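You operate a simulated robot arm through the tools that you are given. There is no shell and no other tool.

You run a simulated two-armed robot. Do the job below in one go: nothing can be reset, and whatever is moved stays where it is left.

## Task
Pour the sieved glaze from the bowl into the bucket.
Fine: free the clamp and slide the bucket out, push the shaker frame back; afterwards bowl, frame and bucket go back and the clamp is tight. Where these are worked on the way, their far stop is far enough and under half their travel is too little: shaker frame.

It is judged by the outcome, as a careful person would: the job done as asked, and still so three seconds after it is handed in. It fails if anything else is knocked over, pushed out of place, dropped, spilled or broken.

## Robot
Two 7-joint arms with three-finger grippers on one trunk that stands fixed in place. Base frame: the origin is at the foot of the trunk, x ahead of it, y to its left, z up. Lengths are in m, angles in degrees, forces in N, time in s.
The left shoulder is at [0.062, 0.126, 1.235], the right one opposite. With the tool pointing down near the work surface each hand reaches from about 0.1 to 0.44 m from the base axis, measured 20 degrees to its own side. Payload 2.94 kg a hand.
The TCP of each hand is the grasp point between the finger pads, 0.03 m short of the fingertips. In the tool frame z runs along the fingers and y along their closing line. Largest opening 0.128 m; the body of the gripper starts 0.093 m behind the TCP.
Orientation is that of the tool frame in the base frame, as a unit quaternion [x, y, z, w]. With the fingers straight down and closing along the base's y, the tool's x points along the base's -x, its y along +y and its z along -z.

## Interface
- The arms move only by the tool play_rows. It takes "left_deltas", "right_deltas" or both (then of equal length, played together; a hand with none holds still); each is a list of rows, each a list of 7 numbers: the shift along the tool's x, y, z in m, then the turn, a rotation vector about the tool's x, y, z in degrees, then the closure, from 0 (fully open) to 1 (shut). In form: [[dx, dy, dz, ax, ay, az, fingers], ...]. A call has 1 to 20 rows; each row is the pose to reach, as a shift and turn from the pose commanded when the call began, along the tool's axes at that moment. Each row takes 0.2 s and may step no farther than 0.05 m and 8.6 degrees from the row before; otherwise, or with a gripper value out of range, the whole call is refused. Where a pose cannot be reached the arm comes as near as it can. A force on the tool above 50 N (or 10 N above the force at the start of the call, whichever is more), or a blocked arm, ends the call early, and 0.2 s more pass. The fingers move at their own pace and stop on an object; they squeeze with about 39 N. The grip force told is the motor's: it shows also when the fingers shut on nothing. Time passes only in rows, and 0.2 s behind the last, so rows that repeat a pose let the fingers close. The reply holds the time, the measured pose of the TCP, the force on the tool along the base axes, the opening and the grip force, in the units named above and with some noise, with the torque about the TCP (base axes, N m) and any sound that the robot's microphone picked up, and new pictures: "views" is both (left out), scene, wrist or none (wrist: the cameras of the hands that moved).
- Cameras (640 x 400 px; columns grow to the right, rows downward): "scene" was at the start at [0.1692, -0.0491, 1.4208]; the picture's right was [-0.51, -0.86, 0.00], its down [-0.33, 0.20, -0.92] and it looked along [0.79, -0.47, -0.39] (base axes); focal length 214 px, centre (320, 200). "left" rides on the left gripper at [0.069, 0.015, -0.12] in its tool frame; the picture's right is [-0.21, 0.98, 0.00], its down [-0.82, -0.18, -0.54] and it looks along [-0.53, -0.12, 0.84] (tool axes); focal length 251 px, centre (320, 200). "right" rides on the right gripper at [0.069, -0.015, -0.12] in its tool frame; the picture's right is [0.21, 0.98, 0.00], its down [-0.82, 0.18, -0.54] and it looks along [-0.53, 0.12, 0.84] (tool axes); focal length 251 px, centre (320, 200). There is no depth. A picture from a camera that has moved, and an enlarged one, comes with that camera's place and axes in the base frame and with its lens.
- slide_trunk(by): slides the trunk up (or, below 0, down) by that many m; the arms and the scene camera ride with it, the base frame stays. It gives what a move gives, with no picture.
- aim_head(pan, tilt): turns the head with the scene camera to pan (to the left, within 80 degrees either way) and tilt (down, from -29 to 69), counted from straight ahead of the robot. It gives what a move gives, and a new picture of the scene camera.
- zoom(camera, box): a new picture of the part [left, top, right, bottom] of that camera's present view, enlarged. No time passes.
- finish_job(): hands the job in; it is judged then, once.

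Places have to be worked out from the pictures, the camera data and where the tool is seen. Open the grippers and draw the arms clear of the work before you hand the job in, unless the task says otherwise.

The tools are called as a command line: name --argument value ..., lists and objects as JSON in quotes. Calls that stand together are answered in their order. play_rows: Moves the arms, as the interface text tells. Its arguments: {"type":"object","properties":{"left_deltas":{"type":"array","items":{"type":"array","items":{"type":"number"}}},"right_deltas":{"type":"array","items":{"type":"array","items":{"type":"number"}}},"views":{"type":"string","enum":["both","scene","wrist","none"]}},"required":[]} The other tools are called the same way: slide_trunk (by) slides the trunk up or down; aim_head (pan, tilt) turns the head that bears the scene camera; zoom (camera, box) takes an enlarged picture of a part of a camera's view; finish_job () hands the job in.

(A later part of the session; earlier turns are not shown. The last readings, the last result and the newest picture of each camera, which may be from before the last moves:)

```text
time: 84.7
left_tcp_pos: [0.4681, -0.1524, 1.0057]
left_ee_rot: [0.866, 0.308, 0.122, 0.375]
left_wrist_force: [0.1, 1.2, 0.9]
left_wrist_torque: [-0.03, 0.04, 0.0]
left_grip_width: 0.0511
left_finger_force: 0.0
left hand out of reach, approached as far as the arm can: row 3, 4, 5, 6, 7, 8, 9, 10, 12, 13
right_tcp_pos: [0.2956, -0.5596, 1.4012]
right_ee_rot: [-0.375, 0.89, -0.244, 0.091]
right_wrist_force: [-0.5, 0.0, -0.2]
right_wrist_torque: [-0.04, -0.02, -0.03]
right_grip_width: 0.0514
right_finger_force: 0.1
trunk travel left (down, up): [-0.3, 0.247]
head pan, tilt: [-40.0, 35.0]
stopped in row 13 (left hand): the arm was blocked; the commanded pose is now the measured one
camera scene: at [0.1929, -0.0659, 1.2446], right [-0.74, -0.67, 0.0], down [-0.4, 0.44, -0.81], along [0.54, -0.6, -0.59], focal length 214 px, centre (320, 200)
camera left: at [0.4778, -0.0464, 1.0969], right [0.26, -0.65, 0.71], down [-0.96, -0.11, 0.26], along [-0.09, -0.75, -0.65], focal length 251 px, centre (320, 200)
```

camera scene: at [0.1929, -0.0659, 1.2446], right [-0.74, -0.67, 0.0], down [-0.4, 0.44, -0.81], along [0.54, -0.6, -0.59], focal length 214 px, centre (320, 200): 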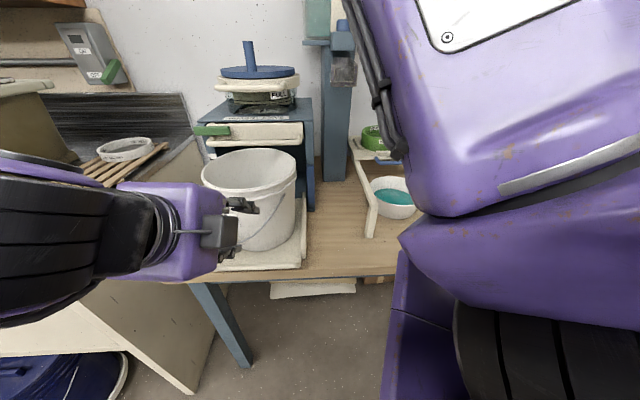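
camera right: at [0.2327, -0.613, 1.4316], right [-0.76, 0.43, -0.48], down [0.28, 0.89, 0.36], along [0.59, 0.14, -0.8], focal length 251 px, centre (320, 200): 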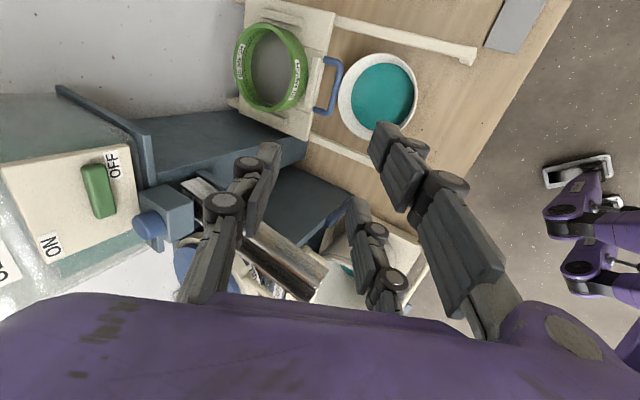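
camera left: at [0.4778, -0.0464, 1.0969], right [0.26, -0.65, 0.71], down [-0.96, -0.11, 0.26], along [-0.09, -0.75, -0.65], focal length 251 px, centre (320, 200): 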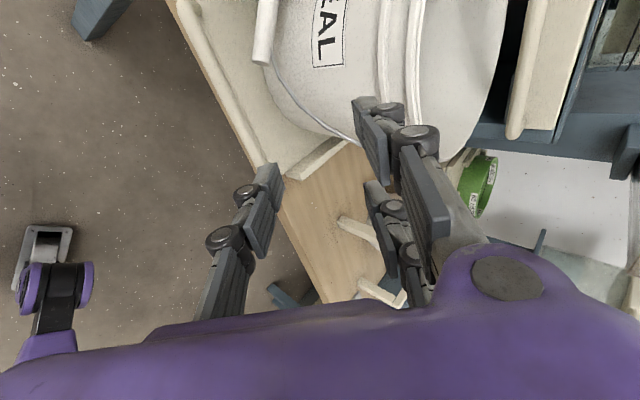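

The left arm leaned on the head again; I'll turn the head further right so it doesn't obstruct, then continue.

aim_head --pan -66 --tilt 35

```text
time: 85.6
left_tcp_pos: [0.4671, -0.1547, 1.0042]
left_ee_rot: [0.867, 0.306, 0.123, 0.374]
left_wrist_force: [0.4, -0.3, 0.5]
left_wrist_torque: [-0.04, 0.01, 0.01]
left_grip_width: 0.0512
left_finger_force: 0.1
right_tcp_pos: [0.2958, -0.5604, 1.4015]
right_ee_rot: [-0.376, 0.89, -0.243, 0.091]
right_wrist_force: [-0.4, 0.3, 1.1]
right_wrist_torque: [0.03, -0.03, -0.01]
right_grip_width: 0.0515
right_finger_force: 0.1
trunk travel left (down, up): [-0.3, 0.247]
head pan, tilt: [-66.0, 35.0]
camera scene: at [0.193, -0.0671, 1.2453], right [-0.74, -0.67, 0.0], down [-0.39, 0.43, -0.81], along [0.54, -0.61, -0.58], focal length 214 px, centre (320, 200)
```

scene: 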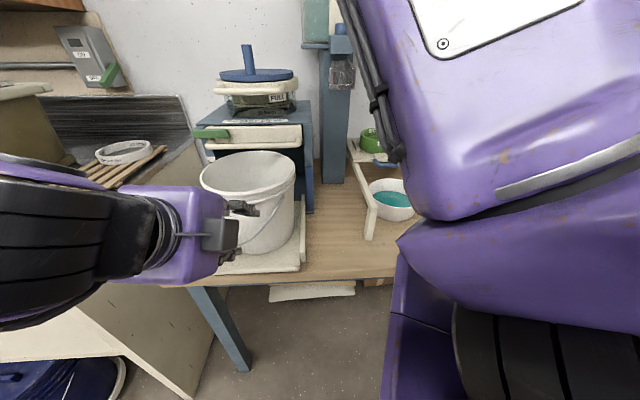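

The head is pinched between both arms. I'll back the left hand off to the left first, then bring the right hand down and outward so its upper arm leaves the head.

play_rows --left_deltas '[[0.032, -0.016, -0.003, 0, 0, 0, 0.6], [0.064, -0.033, -0.006, 0, 0, 0, 0.6], [0.0965, -0.049, -0.0101, 0, 0, 0, 0.6]]' --views "none"

play_rows --right_deltas '[[0.03, 0.0, 0.02, 0, 0, 0, 0.6], [0.06, 0.01, 0.055, 0, 0, 0, 0.6], [0.09, 0.02, 0.09, 0, 0, 0, 0.6], [0.12, 0.03, 0.125, 0, 0, 0, 0.6], [0.14, 0.05, 0.165, 0, 0, 0, 0.6], [0.16, 0.07, 0.205, 0, 0, 0, 0.6], [0.17, 0.09, 0.24, 0, 0, 0, 0.6]]' --views "both"

```text
time: 86.4
left_tcp_pos: [0.5137, -0.0651, 0.9725]
left_ee_rot: [0.867, 0.301, 0.121, 0.378]
left_wrist_force: [-0.2, -0.3, -0.9]
left_wrist_torque: [-0.01, -0.01, 0.0]
left_grip_width: 0.0511
left_finger_force: 0.0
left hand out of reach, approached as far as the arm can: row 3
right_tcp_pos: [0.2965, -0.56, 1.4017]
right_ee_rot: [-0.376, 0.89, -0.243, 0.09]
right_wrist_force: [0.4, 1.5, 0.4]
right_wrist_torque: [-0.03, -0.02, -0.02]
right_grip_width: 0.0508
right_finger_force: 0.0
trunk travel left (down, up): [-0.3, 0.247]
head pan, tilt: [-66.0, 35.0]
```

```text
time: 88.0
left_tcp_pos: [0.5141, -0.0665, 0.9711]
left_ee_rot: [0.867, 0.302, 0.121, 0.378]
left_wrist_force: [0.4, -0.4, 0.7]
left_wrist_torque: [0.02, 0.01, 0.0]
left_grip_width: 0.0511
left_finger_force: 0.0
right_tcp_pos: [0.2035, -0.7161, 1.1514]
right_ee_rot: [-0.376, 0.889, -0.244, 0.09]
right_wrist_force: [0.6, 0.4, 0.2]
right_wrist_torque: [-0.03, 0.01, -0.03]
right_grip_width: 0.0513
right_finger_force: 0.1
trunk travel left (down, up): [-0.3, 0.247]
head pan, tilt: [-66.0, 35.0]
camera scene: at [0.1707, -0.0828, 1.2462], right [-0.91, -0.41, 0.0], down [-0.23, 0.52, -0.82], along [0.33, -0.75, -0.57], focal length 214 px, centre (320, 200)
camera right: at [0.1225, -0.7294, 1.2637], right [-0.76, 0.43, -0.48], down [0.28, 0.89, 0.36], along [0.59, 0.14, -0.8], focal length 251 px, centre (320, 200)
```

scene: 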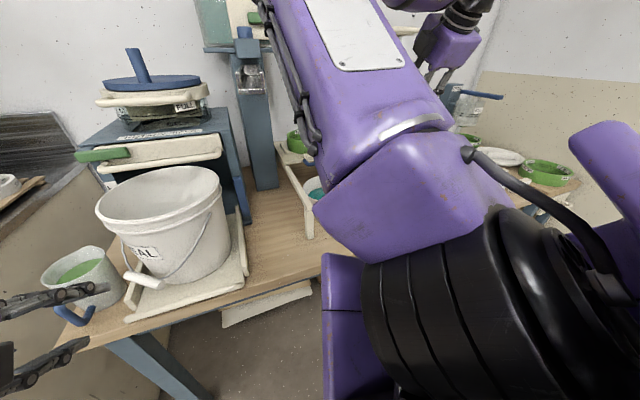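
right: 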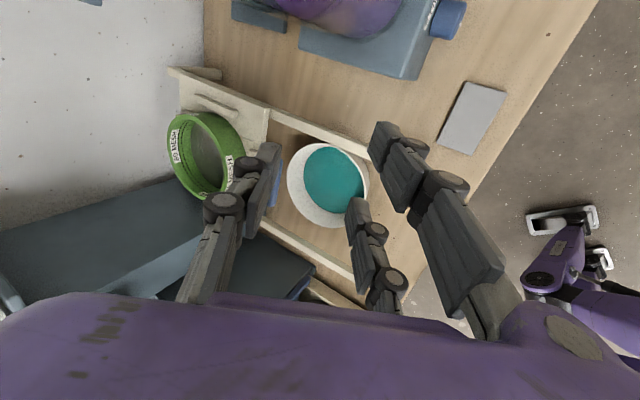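

The head is free again at −66° and the right arm is out to the right. Now I'll take the left hand past the front of the bucket (n≈0.44, z≈1.02) and on toward the bowl.

play_rows --left_deltas '[[-0.0384, 0.014, 0.0016, 0, 0, 0, 0.6], [-0.0769, 0.0281, 0.0032, 0, 0, 0, 0.6], [-0.1153, 0.0421, 0.0049, 0, 0, 0, 0.6], [-0.1538, 0.0562, 0.0065, 0, 0, 0, 0.6], [-0.1922, 0.0702, 0.0081, 0, 0, 0, 0.6]]' --views "both"

```text
time: 89.4
left_tcp_pos: [0.4411, -0.1989, 0.9903]
left_ee_rot: [0.859, 0.355, 0.134, 0.343]
left_wrist_force: [-0.7, 0.3, -1.0]
left_wrist_torque: [-0.02, -0.01, 0.0]
left_grip_width: 0.0511
left_finger_force: 0.2
right_tcp_pos: [0.2035, -0.7144, 1.1529]
right_ee_rot: [-0.375, 0.89, -0.244, 0.09]
right_wrist_force: [-0.4, 1.1, 0.4]
right_wrist_torque: [-0.03, 0.02, -0.01]
right_grip_width: 0.0513
right_finger_force: 0.0
trunk travel left (down, up): [-0.3, 0.247]
head pan, tilt: [-66.0, 35.0]
stopped in row 5 (left hand): the arm was blocked; the commanded pose is now the measured one
camera scene: at [0.1471, -0.0887, 1.2486], right [-0.99, -0.14, 0.0], down [-0.08, 0.55, -0.83], along [0.11, -0.82, -0.55], focal length 214 px, centre (320, 200)
camera left: at [0.4434, -0.0979, 1.0875], right [0.35, -0.65, 0.67], down [-0.94, -0.22, 0.28], along [-0.04, -0.73, -0.69], focal length 251 px, centre (320, 200)
```

scene: 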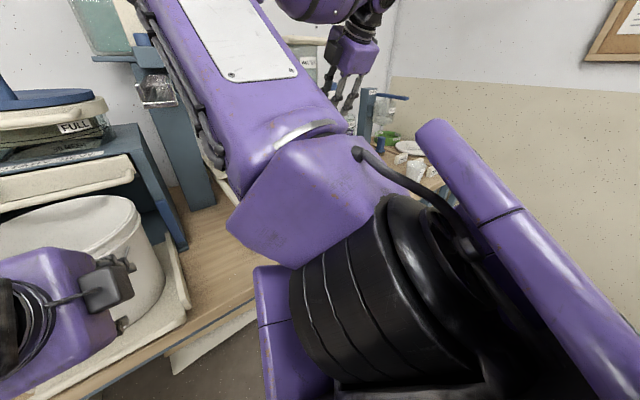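
left: 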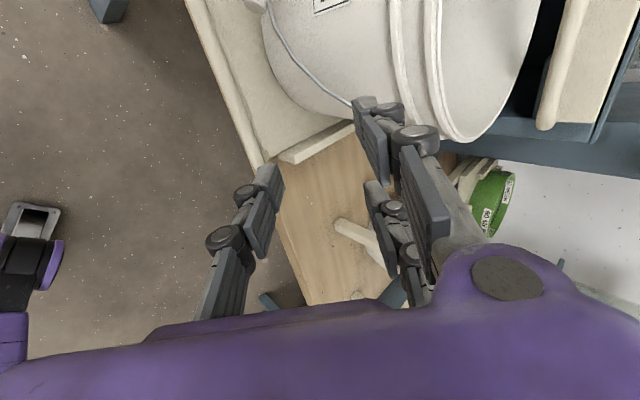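

The left arm can't cross in front of the head. So I'll park it back on its own side and test whether the right arm alone can carry and tip over the bucket (hand pointing left). First, park the left hand.

play_rows --left_deltas '[[0.04, -0.01, -0.005, 0, 0, 0, 0.6], [0.08, -0.02, -0.01, 0, 0, 0, 0.6], [0.12, -0.03, -0.015, 0, 0, 0, 0.6], [0.16, -0.045, -0.02, 0, 0, 0, 0.6], [0.2, -0.06, -0.03, 0, 0, 0, 0.6]]' --views "none"

aim_head --pan -45 --tilt 30

```text
time: 90.6
left_tcp_pos: [0.5349, -0.0257, 0.9476]
left_ee_rot: [0.86, 0.35, 0.135, 0.346]
left_wrist_force: [-0.4, 0.6, 0.0]
left_wrist_torque: [0.01, 0.02, 0.01]
left_grip_width: 0.0513
left_finger_force: 0.0
left hand out of reach, approached as far as the arm can: row 4, 5
right_tcp_pos: [0.2026, -0.7131, 1.1526]
right_ee_rot: [-0.375, 0.89, -0.243, 0.09]
right_wrist_force: [-0.1, 0.7, 0.1]
right_wrist_torque: [-0.02, 0.01, 0.0]
right_grip_width: 0.051
right_finger_force: 0.1
trunk travel left (down, up): [-0.3, 0.247]
head pan, tilt: [-66.0, 35.0]
```

```text
time: 91.4
left_tcp_pos: [0.5346, -0.0285, 0.9472]
left_ee_rot: [0.86, 0.35, 0.135, 0.345]
left_wrist_force: [-0.6, 0.4, -0.5]
left_wrist_torque: [-0.01, 0.03, -0.01]
left_grip_width: 0.051
left_finger_force: 0.0
right_tcp_pos: [0.2028, -0.7151, 1.1522]
right_ee_rot: [-0.375, 0.89, -0.244, 0.09]
right_wrist_force: [0.5, 0.5, 0.7]
right_wrist_torque: [0.05, -0.01, 0.01]
right_grip_width: 0.0511
right_finger_force: 0.1
trunk travel left (down, up): [-0.3, 0.247]
head pan, tilt: [-45.0, 30.0]
camera scene: at [0.1985, -0.0657, 1.2541], right [-0.71, -0.71, 0.0], down [-0.35, 0.35, -0.87], along [0.61, -0.61, -0.5], focal length 214 px, centre (320, 200)
```

scene: 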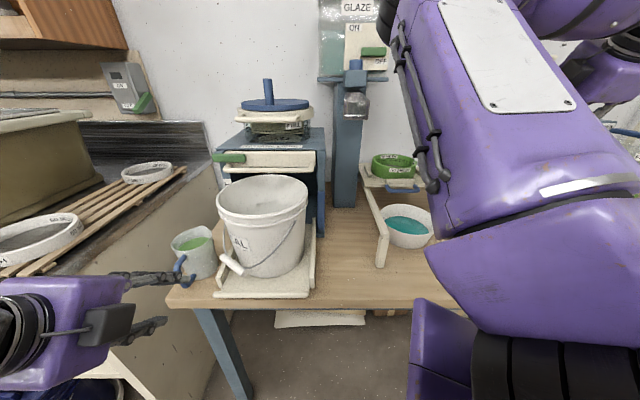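

This view shows everything: bucket out, bowl free, mug safe. I'll now test the right arm's range (empty-handed): moving left above the table at z≈1.2 while turning the hand to point left.

play_rows --right_deltas '[[-0.0373, 0.0043, -0.0115, 2.2, -2.1, -3.7, 0.6], [-0.0747, 0.0086, -0.0231, 4.5, -4.3, -7.4, 0.6], [-0.112, 0.0129, -0.0346, 6.7, -6.4, -11.1, 0.6], [-0.1493, 0.0171, -0.0462, 8.9, -8.6, -14.9, 0.6], [-0.1866, 0.0214, -0.0577, 11.1, -10.7, -18.6, 0.6], [-0.224, 0.0257, -0.0693, 13.4, -12.9, -22.3, 0.6], [-0.2613, 0.03, -0.0808, 15.6, -15, -26, 0.6]]' --views "both"

```text
time: 93.0
left_tcp_pos: [0.5371, -0.0278, 0.9474]
left_ee_rot: [0.86, 0.351, 0.135, 0.346]
left_wrist_force: [-0.2, 0.8, 0.1]
left_wrist_torque: [-0.03, 0.01, 0.0]
left_grip_width: 0.0511
left_finger_force: 0.0
right_tcp_pos: [0.3404, -0.4792, 1.2019]
right_ee_rot: [-0.578, 0.722, -0.326, 0.196]
right_wrist_force: [1.1, 0.5, -0.5]
right_wrist_torque: [-0.01, 0.02, -0.02]
right_grip_width: 0.0512
right_finger_force: 0.1
trunk travel left (down, up): [-0.3, 0.247]
head pan, tilt: [-45.0, 30.0]
camera scene: at [0.1989, -0.0648, 1.2541], right [-0.71, -0.71, 0.0], down [-0.35, 0.35, -0.87], along [0.61, -0.61, -0.5], focal length 214 px, centre (320, 200)
camera right: at [0.2539, -0.5183, 1.3025], right [-0.75, -0.09, -0.66], down [-0.28, 0.94, 0.18], along [0.61, 0.32, -0.73], focal length 251 px, centre (320, 200)
```

scene: 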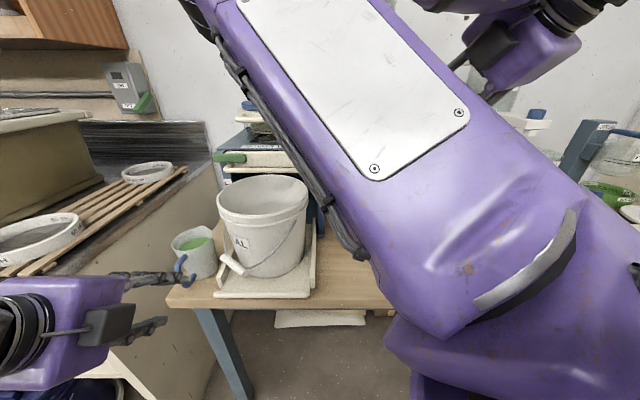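
right: 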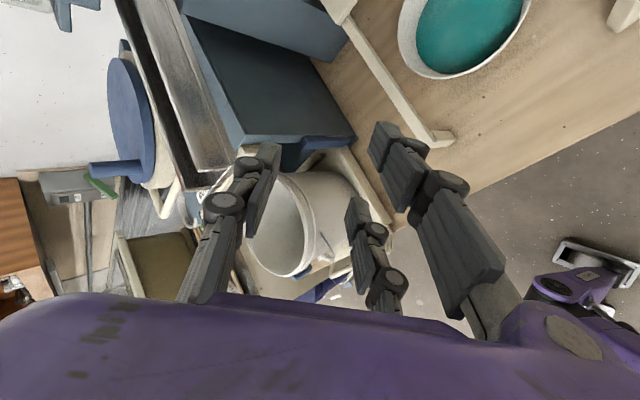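

No limit so far. I'll continue the test: further left to t≈0.10 with another 30° of yaw.

play_rows --right_deltas '[[-0.0369, -0.0137, 0.0086, 0.56, -4.2, -4.3, 0.6], [-0.0739, -0.0274, 0.0171, 1.1, -8.4, -8.5, 0.6], [-0.1108, -0.0411, 0.0257, 1.7, -12.5, -12.8, 0.6], [-0.1478, -0.0548, 0.0342, 2.2, -16.7, -17, 0.6], [-0.1847, -0.0685, 0.0428, 2.8, -20.9, -21.3, 0.6]]' --views "both"

```text
time: 94.2
left_tcp_pos: [0.5359, -0.0272, 0.9471]
left_ee_rot: [0.86, 0.351, 0.136, 0.346]
left_wrist_force: [-0.2, 0.7, 0.4]
left_wrist_torque: [-0.06, 0.02, -0.01]
left_grip_width: 0.0511
left_finger_force: 0.0
right_tcp_pos: [0.4647, -0.3202, 1.2022]
right_ee_rot: [0.745, -0.548, 0.262, -0.276]
right_wrist_force: [-0.1, -0.3, -0.3]
right_wrist_torque: [0.01, 0.03, 0.01]
right_grip_width: 0.0511
right_finger_force: 0.0
trunk travel left (down, up): [-0.3, 0.247]
head pan, tilt: [-45.0, 30.0]
camera scene: at [0.1988, -0.065, 1.2541], right [-0.71, -0.71, 0.0], down [-0.35, 0.35, -0.87], along [0.61, -0.61, -0.5], focal length 214 px, centre (320, 200)
camera right: at [0.4088, -0.3974, 1.3036], right [-0.6, -0.45, -0.66], down [-0.71, 0.68, 0.18], along [0.37, 0.58, -0.73], focal length 251 px, centre (320, 200)
```

scene: 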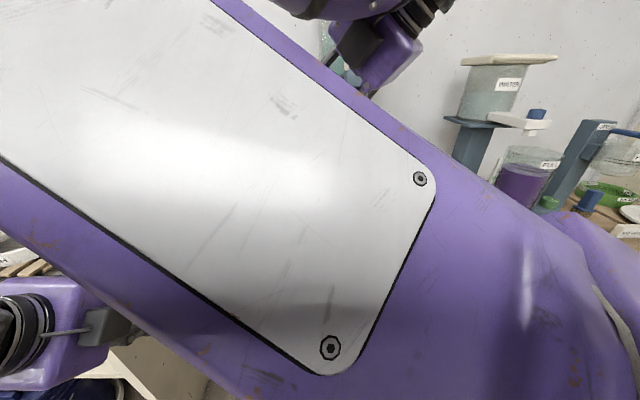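
right: 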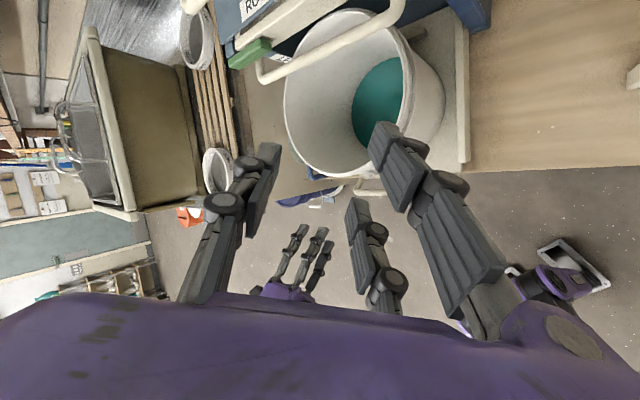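

The right hand reaches the bucket pointing left (yaw ≈55°), and I can see the bucket already holds some teal glaze — it is the right bucket. Now I'll test the tipping rotation itself, still empty-handed.

play_rows --right_deltas '[[0, 0, 0, 0.7, -5.6, 5.6, 0.6], [0, 0, 0, 1.4, -11.3, 11.3, 0.6], [0, 0, 0, 2.1, -16.9, 16.9, 0.6], [0, 0, 0, 2.8, -22.6, 22.5, 0.6], [0, 0, 0, 3.5, -28.2, 28.2, 0.6], [0, 0, 0, 4.3, -33.8, 33.8, 0.6], [0, 0, 0, 5, -39.5, 39.4, 0.6], [0, 0, 0, 5.7, -45.1, 45.1, 0.6], [0, 0, 0, 6.4, -50.8, 50.7, 0.6], [0, 0, 0, 7.1, -56.4, 56.3, 0.6]]' --views "wrist"

```text
time: 95.7
left_tcp_pos: [0.534, -0.0277, 0.9485]
left_ee_rot: [0.86, 0.35, 0.135, 0.345]
left_wrist_force: [1.1, -0.5, -0.6]
left_wrist_torque: [0.07, 0.02, 0.01]
left_grip_width: 0.0512
left_finger_force: 0.1
right_tcp_pos: [0.5096, -0.3287, 1.1345]
right_ee_rot: [-0.594, 0.621, 0.027, 0.511]
right_wrist_force: [-13.6, 16.3, 9.2]
right_wrist_torque: [-2.22, -0.51, -2.33]
right_grip_width: 0.0511
right_finger_force: 0.2
right hand out of reach, approached as far as the arm can: row 3, 4, 5, 6, 7
trunk travel left (down, up): [-0.3, 0.247]
head pan, tilt: [-45.0, 30.0]
stopped in row 7 (right hand): the force on the tool passed its limit at 76 N (the readings are from after the stop); the commanded pose is now the measured one
camera right: at [0.4653, -0.4589, 1.1539], right [-0.7, 0.13, -0.7], down [-0.65, 0.29, 0.7], along [0.3, 0.95, -0.11], focal length 251 px, centre (320, 200)
```

right: 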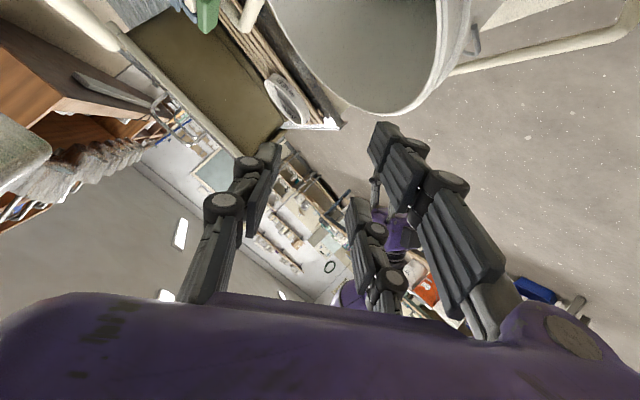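

The tipping rotation hits a wrist limit after ~20° and the hand then drifted into the machine front (a light stop). I'll back off toward the robot and up first.

play_rows --right_deltas '[[-0.0288, -0.0028, -0.0123, 0, 0, 0, 0.6], [-0.0577, -0.0057, -0.0245, 0, 0, 0, 0.6], [-0.0865, -0.0085, -0.0368, 0, 0, 0, 0.6]]' --views "both"

```text
time: 96.5
left_tcp_pos: [0.5342, -0.0264, 0.9485]
left_ee_rot: [0.86, 0.35, 0.135, 0.346]
left_wrist_force: [0.3, 0.2, 0.1]
left_wrist_torque: [0.02, 0.01, -0.02]
left_grip_width: 0.0513
left_finger_force: 0.1
right_tcp_pos: [0.5109, -0.3294, 1.1346]
right_ee_rot: [-0.593, 0.622, 0.026, 0.511]
right_wrist_force: [-3.6, 3.9, 1.0]
right_wrist_torque: [-0.45, -0.15, -0.57]
right_grip_width: 0.0515
right_finger_force: 0.1
right hand out of reach, approached as far as the arm can: row 1, 2, 3
trunk travel left (down, up): [-0.3, 0.247]
head pan, tilt: [-45.0, 30.0]
camera scene: at [0.1979, -0.0651, 1.2542], right [-0.71, -0.71, 0.0], down [-0.35, 0.35, -0.87], along [0.61, -0.61, -0.5], focal length 214 px, centre (320, 200)
camera right: at [0.4653, -0.4587, 1.1538], right [-0.7, 0.13, -0.7], down [-0.65, 0.29, 0.7], along [0.3, 0.95, -0.12], focal length 251 px, centre (320, 200)
```

scene: 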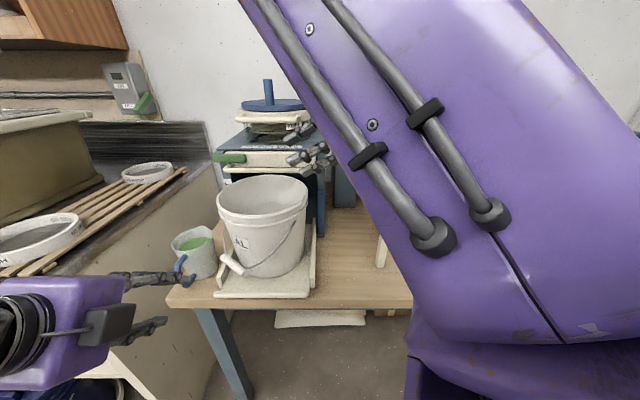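
right: 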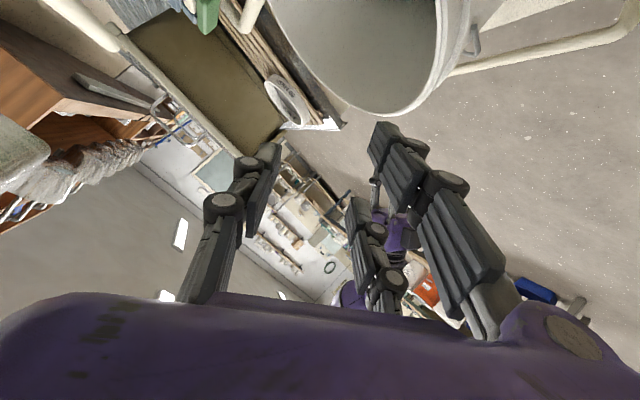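

I'll undo the tipping rotation and return to the pose over the bucket that was reachable.

play_rows --right_deltas '[[-0.0103, -0.0003, -0.009, -0.8, 5.55, -5.5, 0.6], [-0.0205, -0.0006, -0.0181, -1.6, 11.1, -11, 0.6], [-0.0308, -0.001, -0.0271, -2.4, 16.65, -16.5, 0.6], [-0.0411, -0.0013, -0.0362, -3.1, 22.2, -21.9, 0.6], [-0.0513, -0.0016, -0.0452, -3.9, 27.75, -27.4, 0.6], [-0.0616, -0.0019, -0.0543, -4.7, 33.3, -32.9, 0.6]]' --views "both"

```text
time: 97.9
left_tcp_pos: [0.5343, -0.0271, 0.9477]
left_ee_rot: [0.86, 0.35, 0.136, 0.345]
left_wrist_force: [-0.4, 0.7, 0.1]
left_wrist_torque: [-0.05, 0.0, 0.01]
left_grip_width: 0.0512
left_finger_force: 0.0
right_tcp_pos: [0.4655, -0.3211, 1.2041]
right_ee_rot: [0.746, -0.547, 0.261, -0.276]
right_wrist_force: [-0.5, 0.5, 0.3]
right_wrist_torque: [-0.05, 0.04, 0.01]
right_grip_width: 0.0513
right_finger_force: 0.0
trunk travel left (down, up): [-0.3, 0.247]
head pan, tilt: [-45.0, 30.0]
camera scene: at [0.1984, -0.0652, 1.2542], right [-0.71, -0.71, 0.0], down [-0.35, 0.35, -0.87], along [0.61, -0.61, -0.5], focal length 214 px, centre (320, 200)
camera right: at [0.4109, -0.3979, 1.3045], right [-0.6, -0.45, -0.66], down [-0.71, 0.68, 0.19], along [0.36, 0.58, -0.73], focal length 251 px, centre (320, 200)
```

scene: 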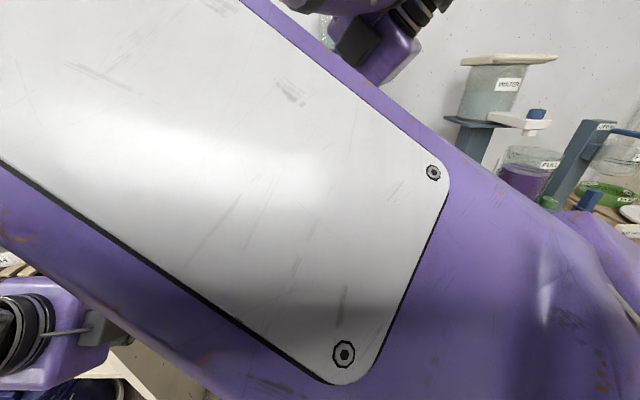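
right: 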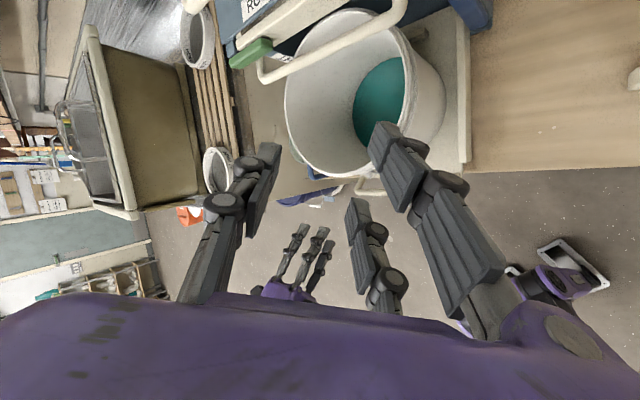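

Back over the bucket. The other tipping direction (near rim going down, hand ending up pointing forward-left) should suit the wrist better if the hand points fully left first. I'll test: yaw to about 90° left at slightly greater height.

play_rows --right_deltas '[[0.0065, -0.01, 0.0005, 0.6, -4.9, -5, 0.6], [0.013, -0.02, 0.001, 1.2, -9.8, -10, 0.6], [0.0194, -0.03, 0.0015, 1.9, -14.6, -14.9, 0.6], [0.0259, -0.04, 0.002, 2.5, -19.5, -19.9, 0.6], [0.0324, -0.05, 0.0025, 3.1, -24.4, -24.9, 0.6]]' --views "wrist"

```text
time: 99.1
left_tcp_pos: [0.5361, -0.0284, 0.9476]
left_ee_rot: [0.86, 0.35, 0.135, 0.345]
left_wrist_force: [0.4, 0.2, -0.6]
left_wrist_torque: [-0.01, -0.03, -0.02]
left_grip_width: 0.0515
left_finger_force: 0.2
right_tcp_pos: [0.5358, -0.3442, 1.2017]
right_ee_rot: [0.876, -0.297, 0.166, -0.343]
right_wrist_force: [-0.3, 0.0, -0.2]
right_wrist_torque: [0.04, -0.01, 0.01]
right_grip_width: 0.0516
right_finger_force: 0.0
right hand out of reach, approached as far as the arm can: row 3, 4, 5
trunk travel left (down, up): [-0.3, 0.247]
head pan, tilt: [-45.0, 30.0]
camera right: at [0.5361, -0.439, 1.303], right [-0.23, -0.71, -0.66], down [-0.97, 0.14, 0.19], along [-0.04, 0.69, -0.72], focal length 251 px, centre (320, 200)
```

right: 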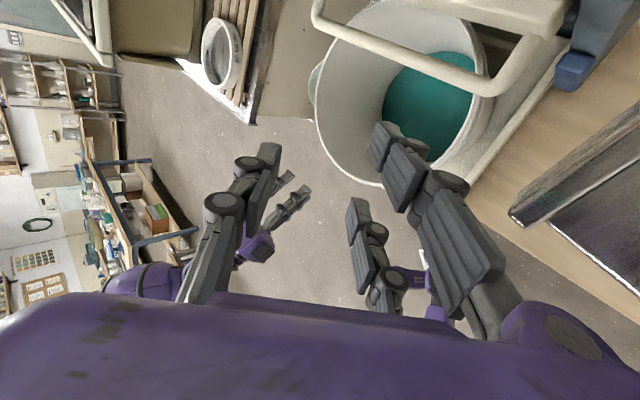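

Heading is now fully left and reachable. Testing the tipping in the other direction (near rim down), still empty-handed.

play_rows --right_deltas '[[0, 0, 0, -0.8, 5.6, -5.6, 0.6], [0, 0, 0, -1.5, 11.3, -11.3, 0.6], [0, 0, 0, -2.3, 16.9, -16.9, 0.6], [0, 0, 0, -3, 22.6, -22.6, 0.6], [0, 0, 0, -3.8, 28.2, -28.2, 0.6], [0, 0, 0, -4.6, 33.8, -33.8, 0.6], [0, 0, 0, -5.3, 39.5, -39.5, 0.6], [0, 0, 0, -6.1, 45.1, -45.1, 0.6], [0, 0, 0, -6.8, 50.8, -50.8, 0.6], [0, 0, 0, -7.6, 56.4, -56.4, 0.6]]' --views "both"

```text
time: 101.3
left_tcp_pos: [0.5367, -0.028, 0.9464]
left_ee_rot: [0.86, 0.35, 0.136, 0.345]
left_wrist_force: [-0.8, 0.1, 1.4]
left_wrist_torque: [0.0, 0.01, 0.02]
left_grip_width: 0.0514
left_finger_force: 0.1
right_tcp_pos: [0.5441, -0.3507, 1.2055]
right_ee_rot: [0.751, 0.004, 0.661, 0.002]
right_wrist_force: [0.1, 0.2, 0.1]
right_wrist_torque: [0.01, 0.05, -0.01]
right_grip_width: 0.0514
right_finger_force: 0.2
right hand out of reach, approached as far as the arm can: row 10
trunk travel left (down, up): [-0.3, 0.247]
head pan, tilt: [-45.0, 30.0]
camera scene: at [0.199, -0.0662, 1.254], right [-0.71, -0.71, 0.0], down [-0.35, 0.35, -0.87], along [0.61, -0.61, -0.5], focal length 214 px, centre (320, 200)
camera right: at [0.4325, -0.3347, 1.2889], right [0.03, -0.97, 0.22], down [-0.64, -0.19, -0.74], along [0.77, -0.12, -0.63], focal length 251 px, centre (320, 200)
```

scene: 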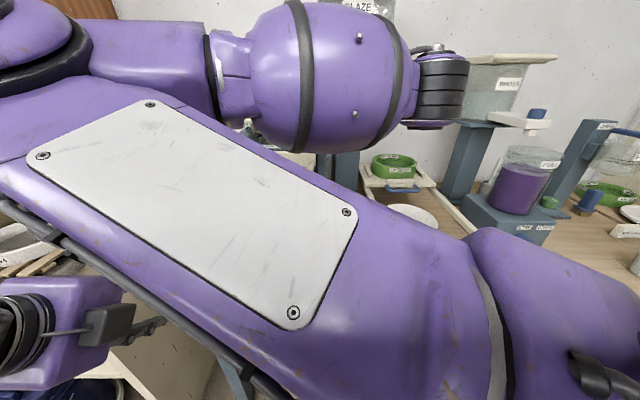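
right: 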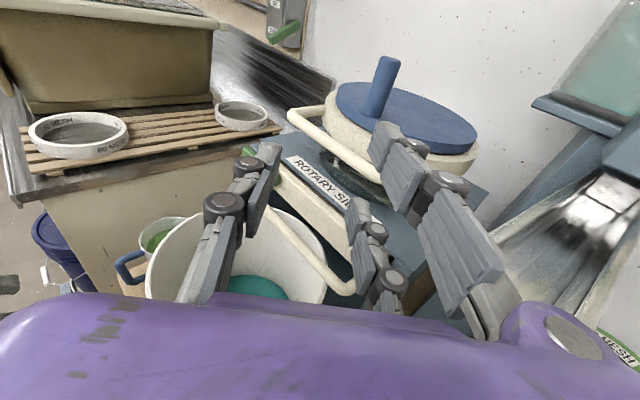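

The full ~80° tip works in this direction, so the right arm alone can pour (near rim down). I'll reverse the tip, and later retrace this path with the bowl.

play_rows --right_deltas '[[0, 0, 0, 0.8, -5.6, 5.6, 0.6], [0, 0, 0, 1.6, -11.3, 11.3, 0.6], [0, 0, 0, 2.3, -16.9, 16.9, 0.6], [0, 0, 0, 3.1, -22.6, 22.6, 0.6], [0, 0, 0, 3.9, -28.2, 28.2, 0.6], [0, 0, 0, 4.7, -33.8, 33.8, 0.6], [0, 0, 0, 5.4, -39.5, 39.5, 0.6], [0, 0, 0, 6.2, -45.1, 45.1, 0.6], [0, 0, 0, 7, -50.8, 50.8, 0.6], [0, 0, 0, 7.75, -56.4, 56.4, 0.6]]' --views "none"

```text
time: 103.5
left_tcp_pos: [0.5345, -0.0271, 0.9473]
left_ee_rot: [0.86, 0.35, 0.136, 0.345]
left_wrist_force: [-1.2, 0.5, -0.5]
left_wrist_torque: [-0.02, -0.01, 0.0]
left_grip_width: 0.0511
left_finger_force: 0.0
right_tcp_pos: [0.5434, -0.3508, 1.2059]
right_ee_rot: [0.875, -0.298, 0.166, -0.344]
right_wrist_force: [-0.2, 1.0, 0.3]
right_wrist_torque: [0.02, -0.01, -0.02]
right_grip_width: 0.0514
right_finger_force: 0.0
trunk travel left (down, up): [-0.3, 0.247]
head pan, tilt: [-45.0, 30.0]
```

Now I'll retrace toward the bowl: a straight path with a pure turn about the vertical from 90° to 0°, ending above the stand (n≈0.60, t≈−0.20, z≈1.15).

play_rows --right_deltas '[[-0.0062, 0.0247, -0.0179, -0.7, 5.7, 5.8, 0.6], [-0.0125, 0.0494, -0.0358, -1.4, 11.5, 11.6, 0.6], [-0.0187, 0.0741, -0.0537, -2.1, 17.2, 17.5, 0.6], [-0.0249, 0.0988, -0.0716, -2.8, 22.9, 23.3, 0.6], [-0.0311, 0.1235, -0.0895, -3.5, 28.6, 29.1, 0.6], [-0.0374, 0.1483, -0.1074, -4.3, 34.4, 34.9, 0.6], [-0.0436, 0.173, -0.1253, -5, 40.1, 40.7, 0.6], [-0.0498, 0.1977, -0.1432, -5.7, 45.8, 46.5, 0.6], [-0.056, 0.2224, -0.1611, -6.4, 51.5, 52.4, 0.6], [-0.0623, 0.2471, -0.179, -7.1, 57.3, 58.2, 0.6], [-0.0685, 0.2718, -0.1969, -7.8, 63, 64, 0.6]]' --views "both"

```text
time: 105.9
left_tcp_pos: [0.536, -0.0276, 0.9477]
left_ee_rot: [0.86, 0.35, 0.135, 0.345]
left_wrist_force: [0.1, -0.2, 0.6]
left_wrist_torque: [0.03, 0.02, -0.01]
left_grip_width: 0.0511
left_finger_force: 0.0
right_tcp_pos: [0.2818, -0.5669, 1.1502]
right_ee_rot: [-0.407, 0.83, -0.36, 0.126]
right_wrist_force: [-0.3, -0.4, -0.4]
right_wrist_torque: [-0.01, -0.01, 0.0]
right_grip_width: 0.0513
right_finger_force: 0.0
trunk travel left (down, up): [-0.3, 0.247]
head pan, tilt: [-45.0, 30.0]
camera scene: at [0.1986, -0.0662, 1.2541], right [-0.71, -0.71, 0.0], down [-0.35, 0.35, -0.87], along [0.61, -0.61, -0.5], focal length 214 px, centre (320, 200)
camera right: at [0.1872, -0.5657, 1.2506], right [-0.71, 0.23, -0.66], down [0.15, 0.97, 0.19], along [0.69, 0.04, -0.72], focal length 251 px, centre (320, 200)
```

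scene: 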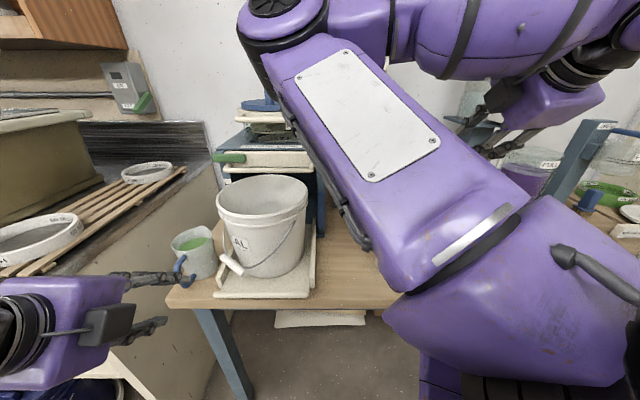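
right: 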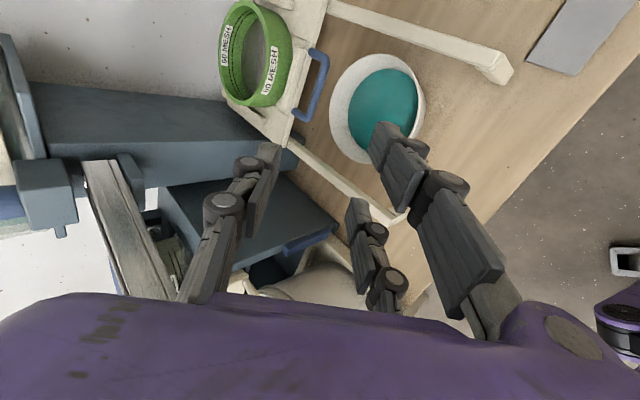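

The right hand is ready above the stand. Before lifting the bowl I want the bucket further out (its rear rim is just under the drawer bar), so I'll use the left hand to draw the tray out about 5 cm again. First turn the head a bit right to clear the left elbow.

aim_head --pan -60 --tilt 32

play_rows --left_deltas '[[-0.04, 0.0, 0.01, 0, 0, 0, 0.65], [-0.08, 0.0, 0.025, 0, 0, 0, 0.7], [-0.125, -0.01, 0.045, 0, 0, 0, 0.7]]' --views "both"

```text
time: 106.6
left_tcp_pos: [0.535, -0.028, 0.9471]
left_ee_rot: [0.86, 0.351, 0.135, 0.345]
left_wrist_force: [0.7, -1.3, 0.0]
left_wrist_torque: [-0.02, 0.0, 0.01]
left_grip_width: 0.0515
left_finger_force: 0.1
right_tcp_pos: [0.2819, -0.5659, 1.1499]
right_ee_rot: [-0.408, 0.83, -0.359, 0.126]
right_wrist_force: [-0.2, -0.3, 0.0]
right_wrist_torque: [0.0, 0.02, 0.02]
right_grip_width: 0.0513
right_finger_force: 0.1
trunk travel left (down, up): [-0.3, 0.247]
head pan, tilt: [-60.0, 32.0]
camera scene: at [0.1795, -0.0794, 1.251], right [-0.87, -0.5, 0.0], down [-0.27, 0.46, -0.85], along [0.42, -0.73, -0.53], focal length 214 px, centre (320, 200)
```

scene: 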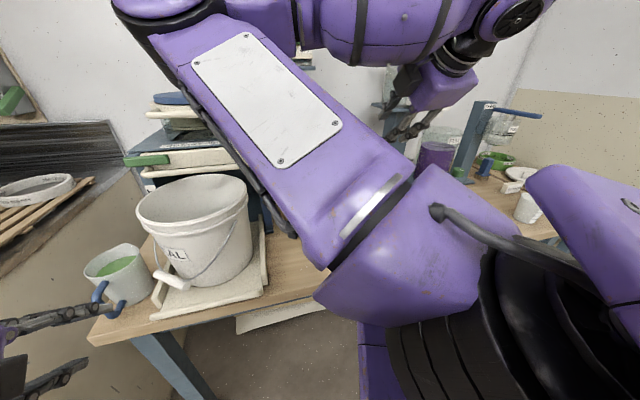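

```text
refused: row 3 steps farther than a row can; nothing moved
```

That step was too long; I'll use smaller steps.

play_rows --left_deltas '[[-0.0313, -0.0017, 0.015, 0, 0, 0, 0.65], [-0.0627, -0.0034, 0.034, 0, 0, 0, 0.7], [-0.094, -0.0051, 0.055, 0, 0, 0, 0.72], [-0.1253, -0.0068, 0.0766, 0, 0, 0, 0.72]]' --views "both"

zoom --camera "left" --box '[160, 0, 480, 240]'

```text
time: 107.6
left_tcp_pos: [0.4792, -0.1509, 0.8886]
left_ee_rot: [0.86, 0.351, 0.137, 0.344]
left_wrist_force: [0.9, -0.3, -0.3]
left_wrist_torque: [-0.01, 0.01, 0.02]
left_grip_width: 0.0355
left_finger_force: 0.1
right_tcp_pos: [0.2839, -0.5659, 1.1497]
right_ee_rot: [-0.408, 0.829, -0.359, 0.126]
right_wrist_force: [-0.4, 0.3, 0.1]
right_wrist_torque: [0.03, 0.0, 0.01]
right_grip_width: 0.0511
right_finger_force: 0.0
trunk travel left (down, up): [-0.3, 0.247]
head pan, tilt: [-60.0, 32.0]
camera scene: at [0.1798, -0.0802, 1.2508], right [-0.87, -0.5, 0.0], down [-0.27, 0.46, -0.85], along [0.42, -0.73, -0.53], focal length 214 px, centre (320, 200)
camera left: at [0.4806, -0.0491, 0.9843], right [0.34, -0.65, 0.67], down [-0.94, -0.21, 0.27], along [-0.04, -0.73, -0.69], focal length 251 px, centre (320, 200)
```

scene: 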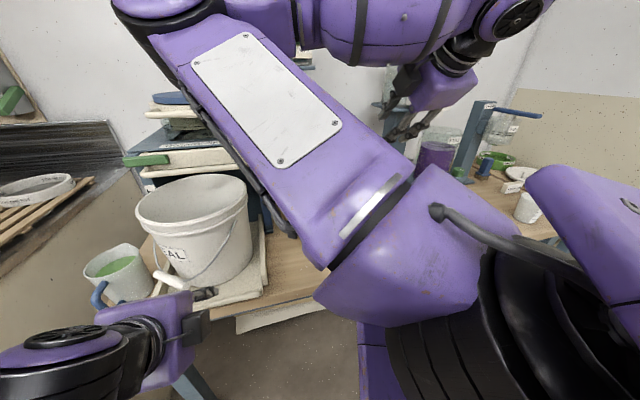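
left: 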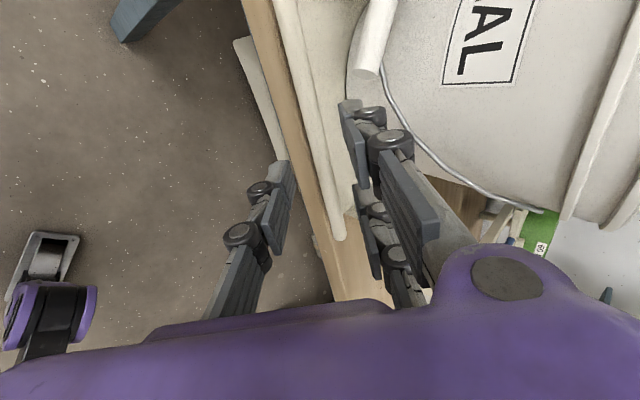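

```text
1.67 times, centred on (320, 120) of left
camera zoom: at [0.4806, -0.0491, 0.9843], right [0.34, -0.65, 0.67], down [-0.94, -0.21, 0.27], along [-0.04, -0.73, -0.69], focal length 419 px, centre (320, 333)
```

zoom: 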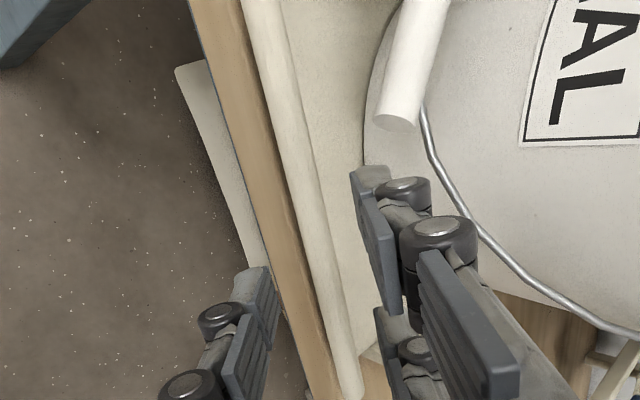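

Aligned on the tray rod (≈8 cm ahead). I'll advance 6 cm, close on it and draw the tray out 5 cm.

play_rows --left_deltas '[[0, -0.001, 0.03, 0, 0, 0, 0.74], [0, -0.001, 0.06, 0, 0, 0, 0.74], [0, -0.001, 0.06, 0, 0, 0, 1], [0, -0.001, 0.06, 0, 0, 0, 1], [0, -0.001, 0.06, 0, 0, 0, 1]]' --views "wrist"

```text
time: 108.8
left_tcp_pos: [0.5064, -0.1803, 0.8431]
left_ee_rot: [0.86, 0.351, 0.135, 0.345]
left_wrist_force: [0.3, 0.1, -0.6]
left_wrist_torque: [-0.3, 0.3, 0.96]
left_grip_width: 0.0132
left_finger_force: 39.4
right_tcp_pos: [0.2826, -0.5671, 1.1492]
right_ee_rot: [-0.409, 0.83, -0.358, 0.125]
right_wrist_force: [0.6, -0.4, -0.2]
right_wrist_torque: [-0.01, -0.03, -0.01]
right_grip_width: 0.0511
right_finger_force: 0.1
trunk travel left (down, up): [-0.3, 0.247]
head pan, tilt: [-60.0, 32.0]
camera left: at [0.5082, -0.0777, 0.9402], right [0.34, -0.65, 0.67], down [-0.94, -0.21, 0.28], along [-0.04, -0.73, -0.69], focal length 251 px, centre (320, 200)
```

left: 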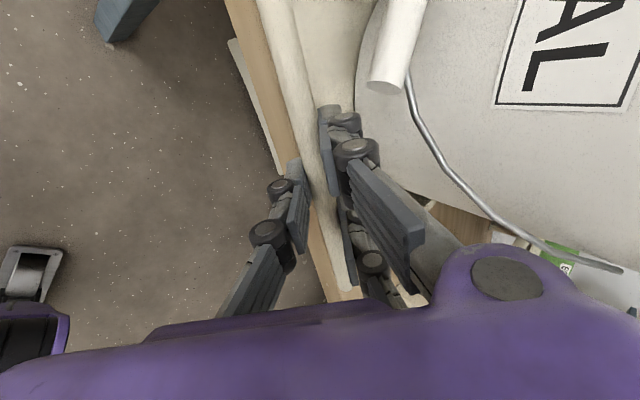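

Gripped. Pulling out.

play_rows --left_deltas '[[-0.0002, -0.0121, -0.0115, 0, 0, 0, 1], [-0.0005, -0.0242, -0.0229, 0, 0, 0, 1], [-0.0007, -0.0363, -0.0344, 0, 0, 0, 1], [-0.0009, -0.0472, -0.0447, 0, 0, 0, 1]]' --views "both"

```text
time: 109.8
left_tcp_pos: [0.4594, -0.1326, 0.8446]
left_ee_rot: [0.861, 0.35, 0.135, 0.345]
left_wrist_force: [-4.2, -3.2, -8.4]
left_wrist_torque: [-0.29, 0.4, 0.89]
left_grip_width: 0.0127
left_finger_force: 39.6
right_tcp_pos: [0.2822, -0.5655, 1.1491]
right_ee_rot: [-0.409, 0.83, -0.359, 0.125]
right_wrist_force: [-0.1, 0.7, 1.0]
right_wrist_torque: [0.01, 0.01, 0.03]
right_grip_width: 0.0513
right_finger_force: 0.0
trunk travel left (down, up): [-0.3, 0.247]
head pan, tilt: [-60.0, 32.0]
camera scene: at [0.1795, -0.0798, 1.2509], right [-0.87, -0.5, 0.0], down [-0.27, 0.46, -0.85], along [0.42, -0.73, -0.53], focal length 214 px, centre (320, 200)
camera left: at [0.4619, -0.0311, 0.9403], right [0.34, -0.66, 0.67], down [-0.94, -0.21, 0.28], along [-0.04, -0.73, -0.69], focal length 251 px, centre (320, 200)
```

scene: 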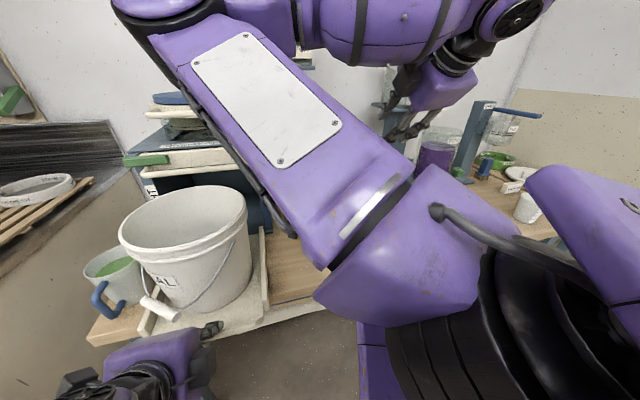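
left: 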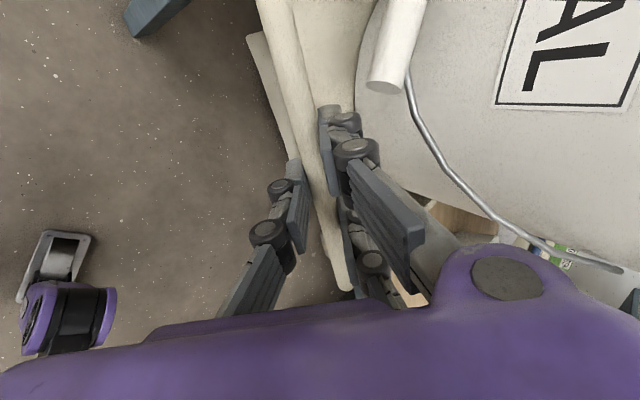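

The bucket is now well clear of the machine (centre ≈ n 0.55, t 0.23). I'll release the rod and park the left hand to the left again.

play_rows --left_deltas '[[0, 0, 0, 0, 0, 0, 0.7], [0, 0, 0, 0, 0, 0, 0.7], [0, 0, -0.03, 0, 0, 0, 0.7], [0.01, 0, -0.06, 0, 0, 0, 0.7], [0.04, 0, -0.07, 0, 0, 0, 0.7], [0.08, 0, -0.075, 0, 0, 0, 0.7], [0.12, 0, -0.08, 0, 0, 0, 0.7], [0.16, 0, -0.08, 0, 0, 0, 0.7]]' --views "scene"

```text
time: 111.6
left_tcp_pos: [0.5372, 0.0205, 0.9001]
left_ee_rot: [0.859, 0.35, 0.137, 0.347]
left_wrist_force: [0.8, 1.1, -0.4]
left_wrist_torque: [-0.02, 0.0, -0.03]
left_grip_width: 0.0384
left_finger_force: 0.1
left hand out of reach, approached as far as the arm can: row 4, 5
right_tcp_pos: [0.2833, -0.5643, 1.151]
right_ee_rot: [-0.408, 0.83, -0.36, 0.125]
right_wrist_force: [0.5, 0.8, 0.0]
right_wrist_torque: [-0.02, -0.02, -0.04]
right_grip_width: 0.0512
right_finger_force: 0.1
trunk travel left (down, up): [-0.3, 0.247]
head pan, tilt: [-60.0, 32.0]
camera scene: at [0.1791, -0.078, 1.2511], right [-0.87, -0.5, 0.0], down [-0.26, 0.46, -0.85], along [0.42, -0.73, -0.53], focal length 214 px, centre (320, 200)
```

scene: 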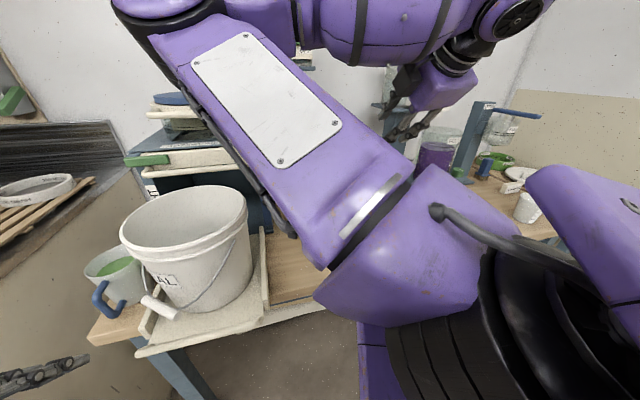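

The bucket is ready. Now the right hand goes down toward the bowl's near rim: first to a point 8 cm before the rim on a 45° line, levelling its roll.

play_rows --right_deltas '[[-0.0041, 0.0267, 0.0312, 0, 0, 1.1, 0.57], [-0.0082, 0.0534, 0.0624, 0, 0, 2.3, 0.57], [-0.0124, 0.0801, 0.0936, 0, 0, 3.4, 0.57], [-0.0165, 0.1069, 0.1247, 0, 0, 4.5, 0.57], [-0.0206, 0.1336, 0.1559, 0, 0, 5.7, 0.57], [-0.0247, 0.1603, 0.1871, 0, 0, 6.8, 0.57]]' --views "both"

zoom --camera "right" --box '[160, 0, 480, 240]'

```text
time: 113.0
left_tcp_pos: [0.5399, 0.0217, 0.8966]
left_ee_rot: [0.86, 0.352, 0.134, 0.345]
left_wrist_force: [1.0, 0.0, -0.3]
left_wrist_torque: [-0.1, 0.03, -0.08]
left_grip_width: 0.0384
left_finger_force: 0.0
right_tcp_pos: [0.3016, -0.5704, 0.9013]
right_ee_rot: [-0.359, 0.852, -0.351, 0.145]
right_wrist_force: [1.4, 0.9, -0.2]
right_wrist_torque: [-0.04, 0.05, -0.1]
right_grip_width: 0.0551
right_finger_force: 0.0
right hand out of reach, approached as far as the arm can: row 4, 5
trunk travel left (down, up): [-0.3, 0.247]
head pan, tilt: [-60.0, 32.0]
camera scene: at [0.1835, -0.0768, 1.2503], right [-0.87, -0.5, 0.0], down [-0.27, 0.46, -0.85], along [0.42, -0.74, -0.53], focal length 214 px, centre (320, 200)
camera right: at [0.2008, -0.5679, 0.9974], right [-0.65, 0.33, -0.69], down [0.21, 0.94, 0.25], along [0.73, 0.02, -0.68], focal length 251 px, centre (320, 200)
```

scene: 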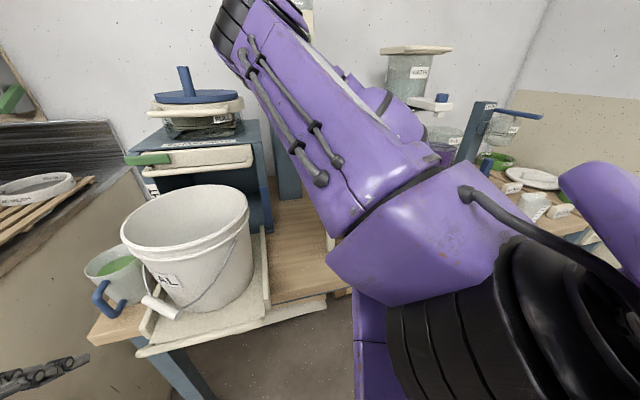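
right: 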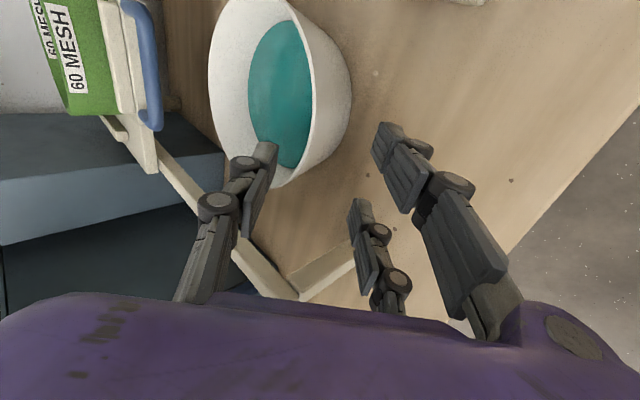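

```text
1.67 times, centred on (320, 120) of right
camera zoom: at [0.2008, -0.5679, 0.9974], right [-0.65, 0.33, -0.69], down [0.21, 0.94, 0.25], along [0.73, 0.02, -0.68], focal length 419 px, centre (320, 333)
```

zoom: 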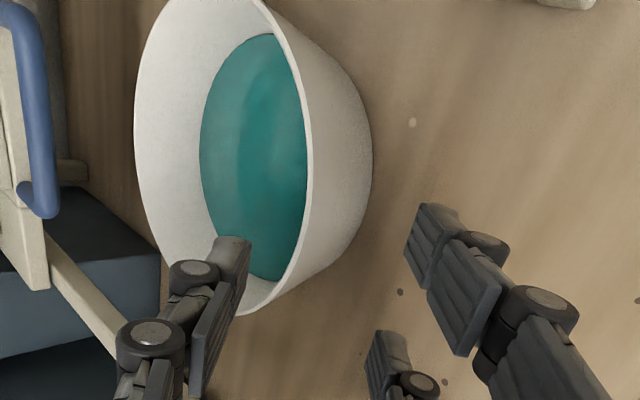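

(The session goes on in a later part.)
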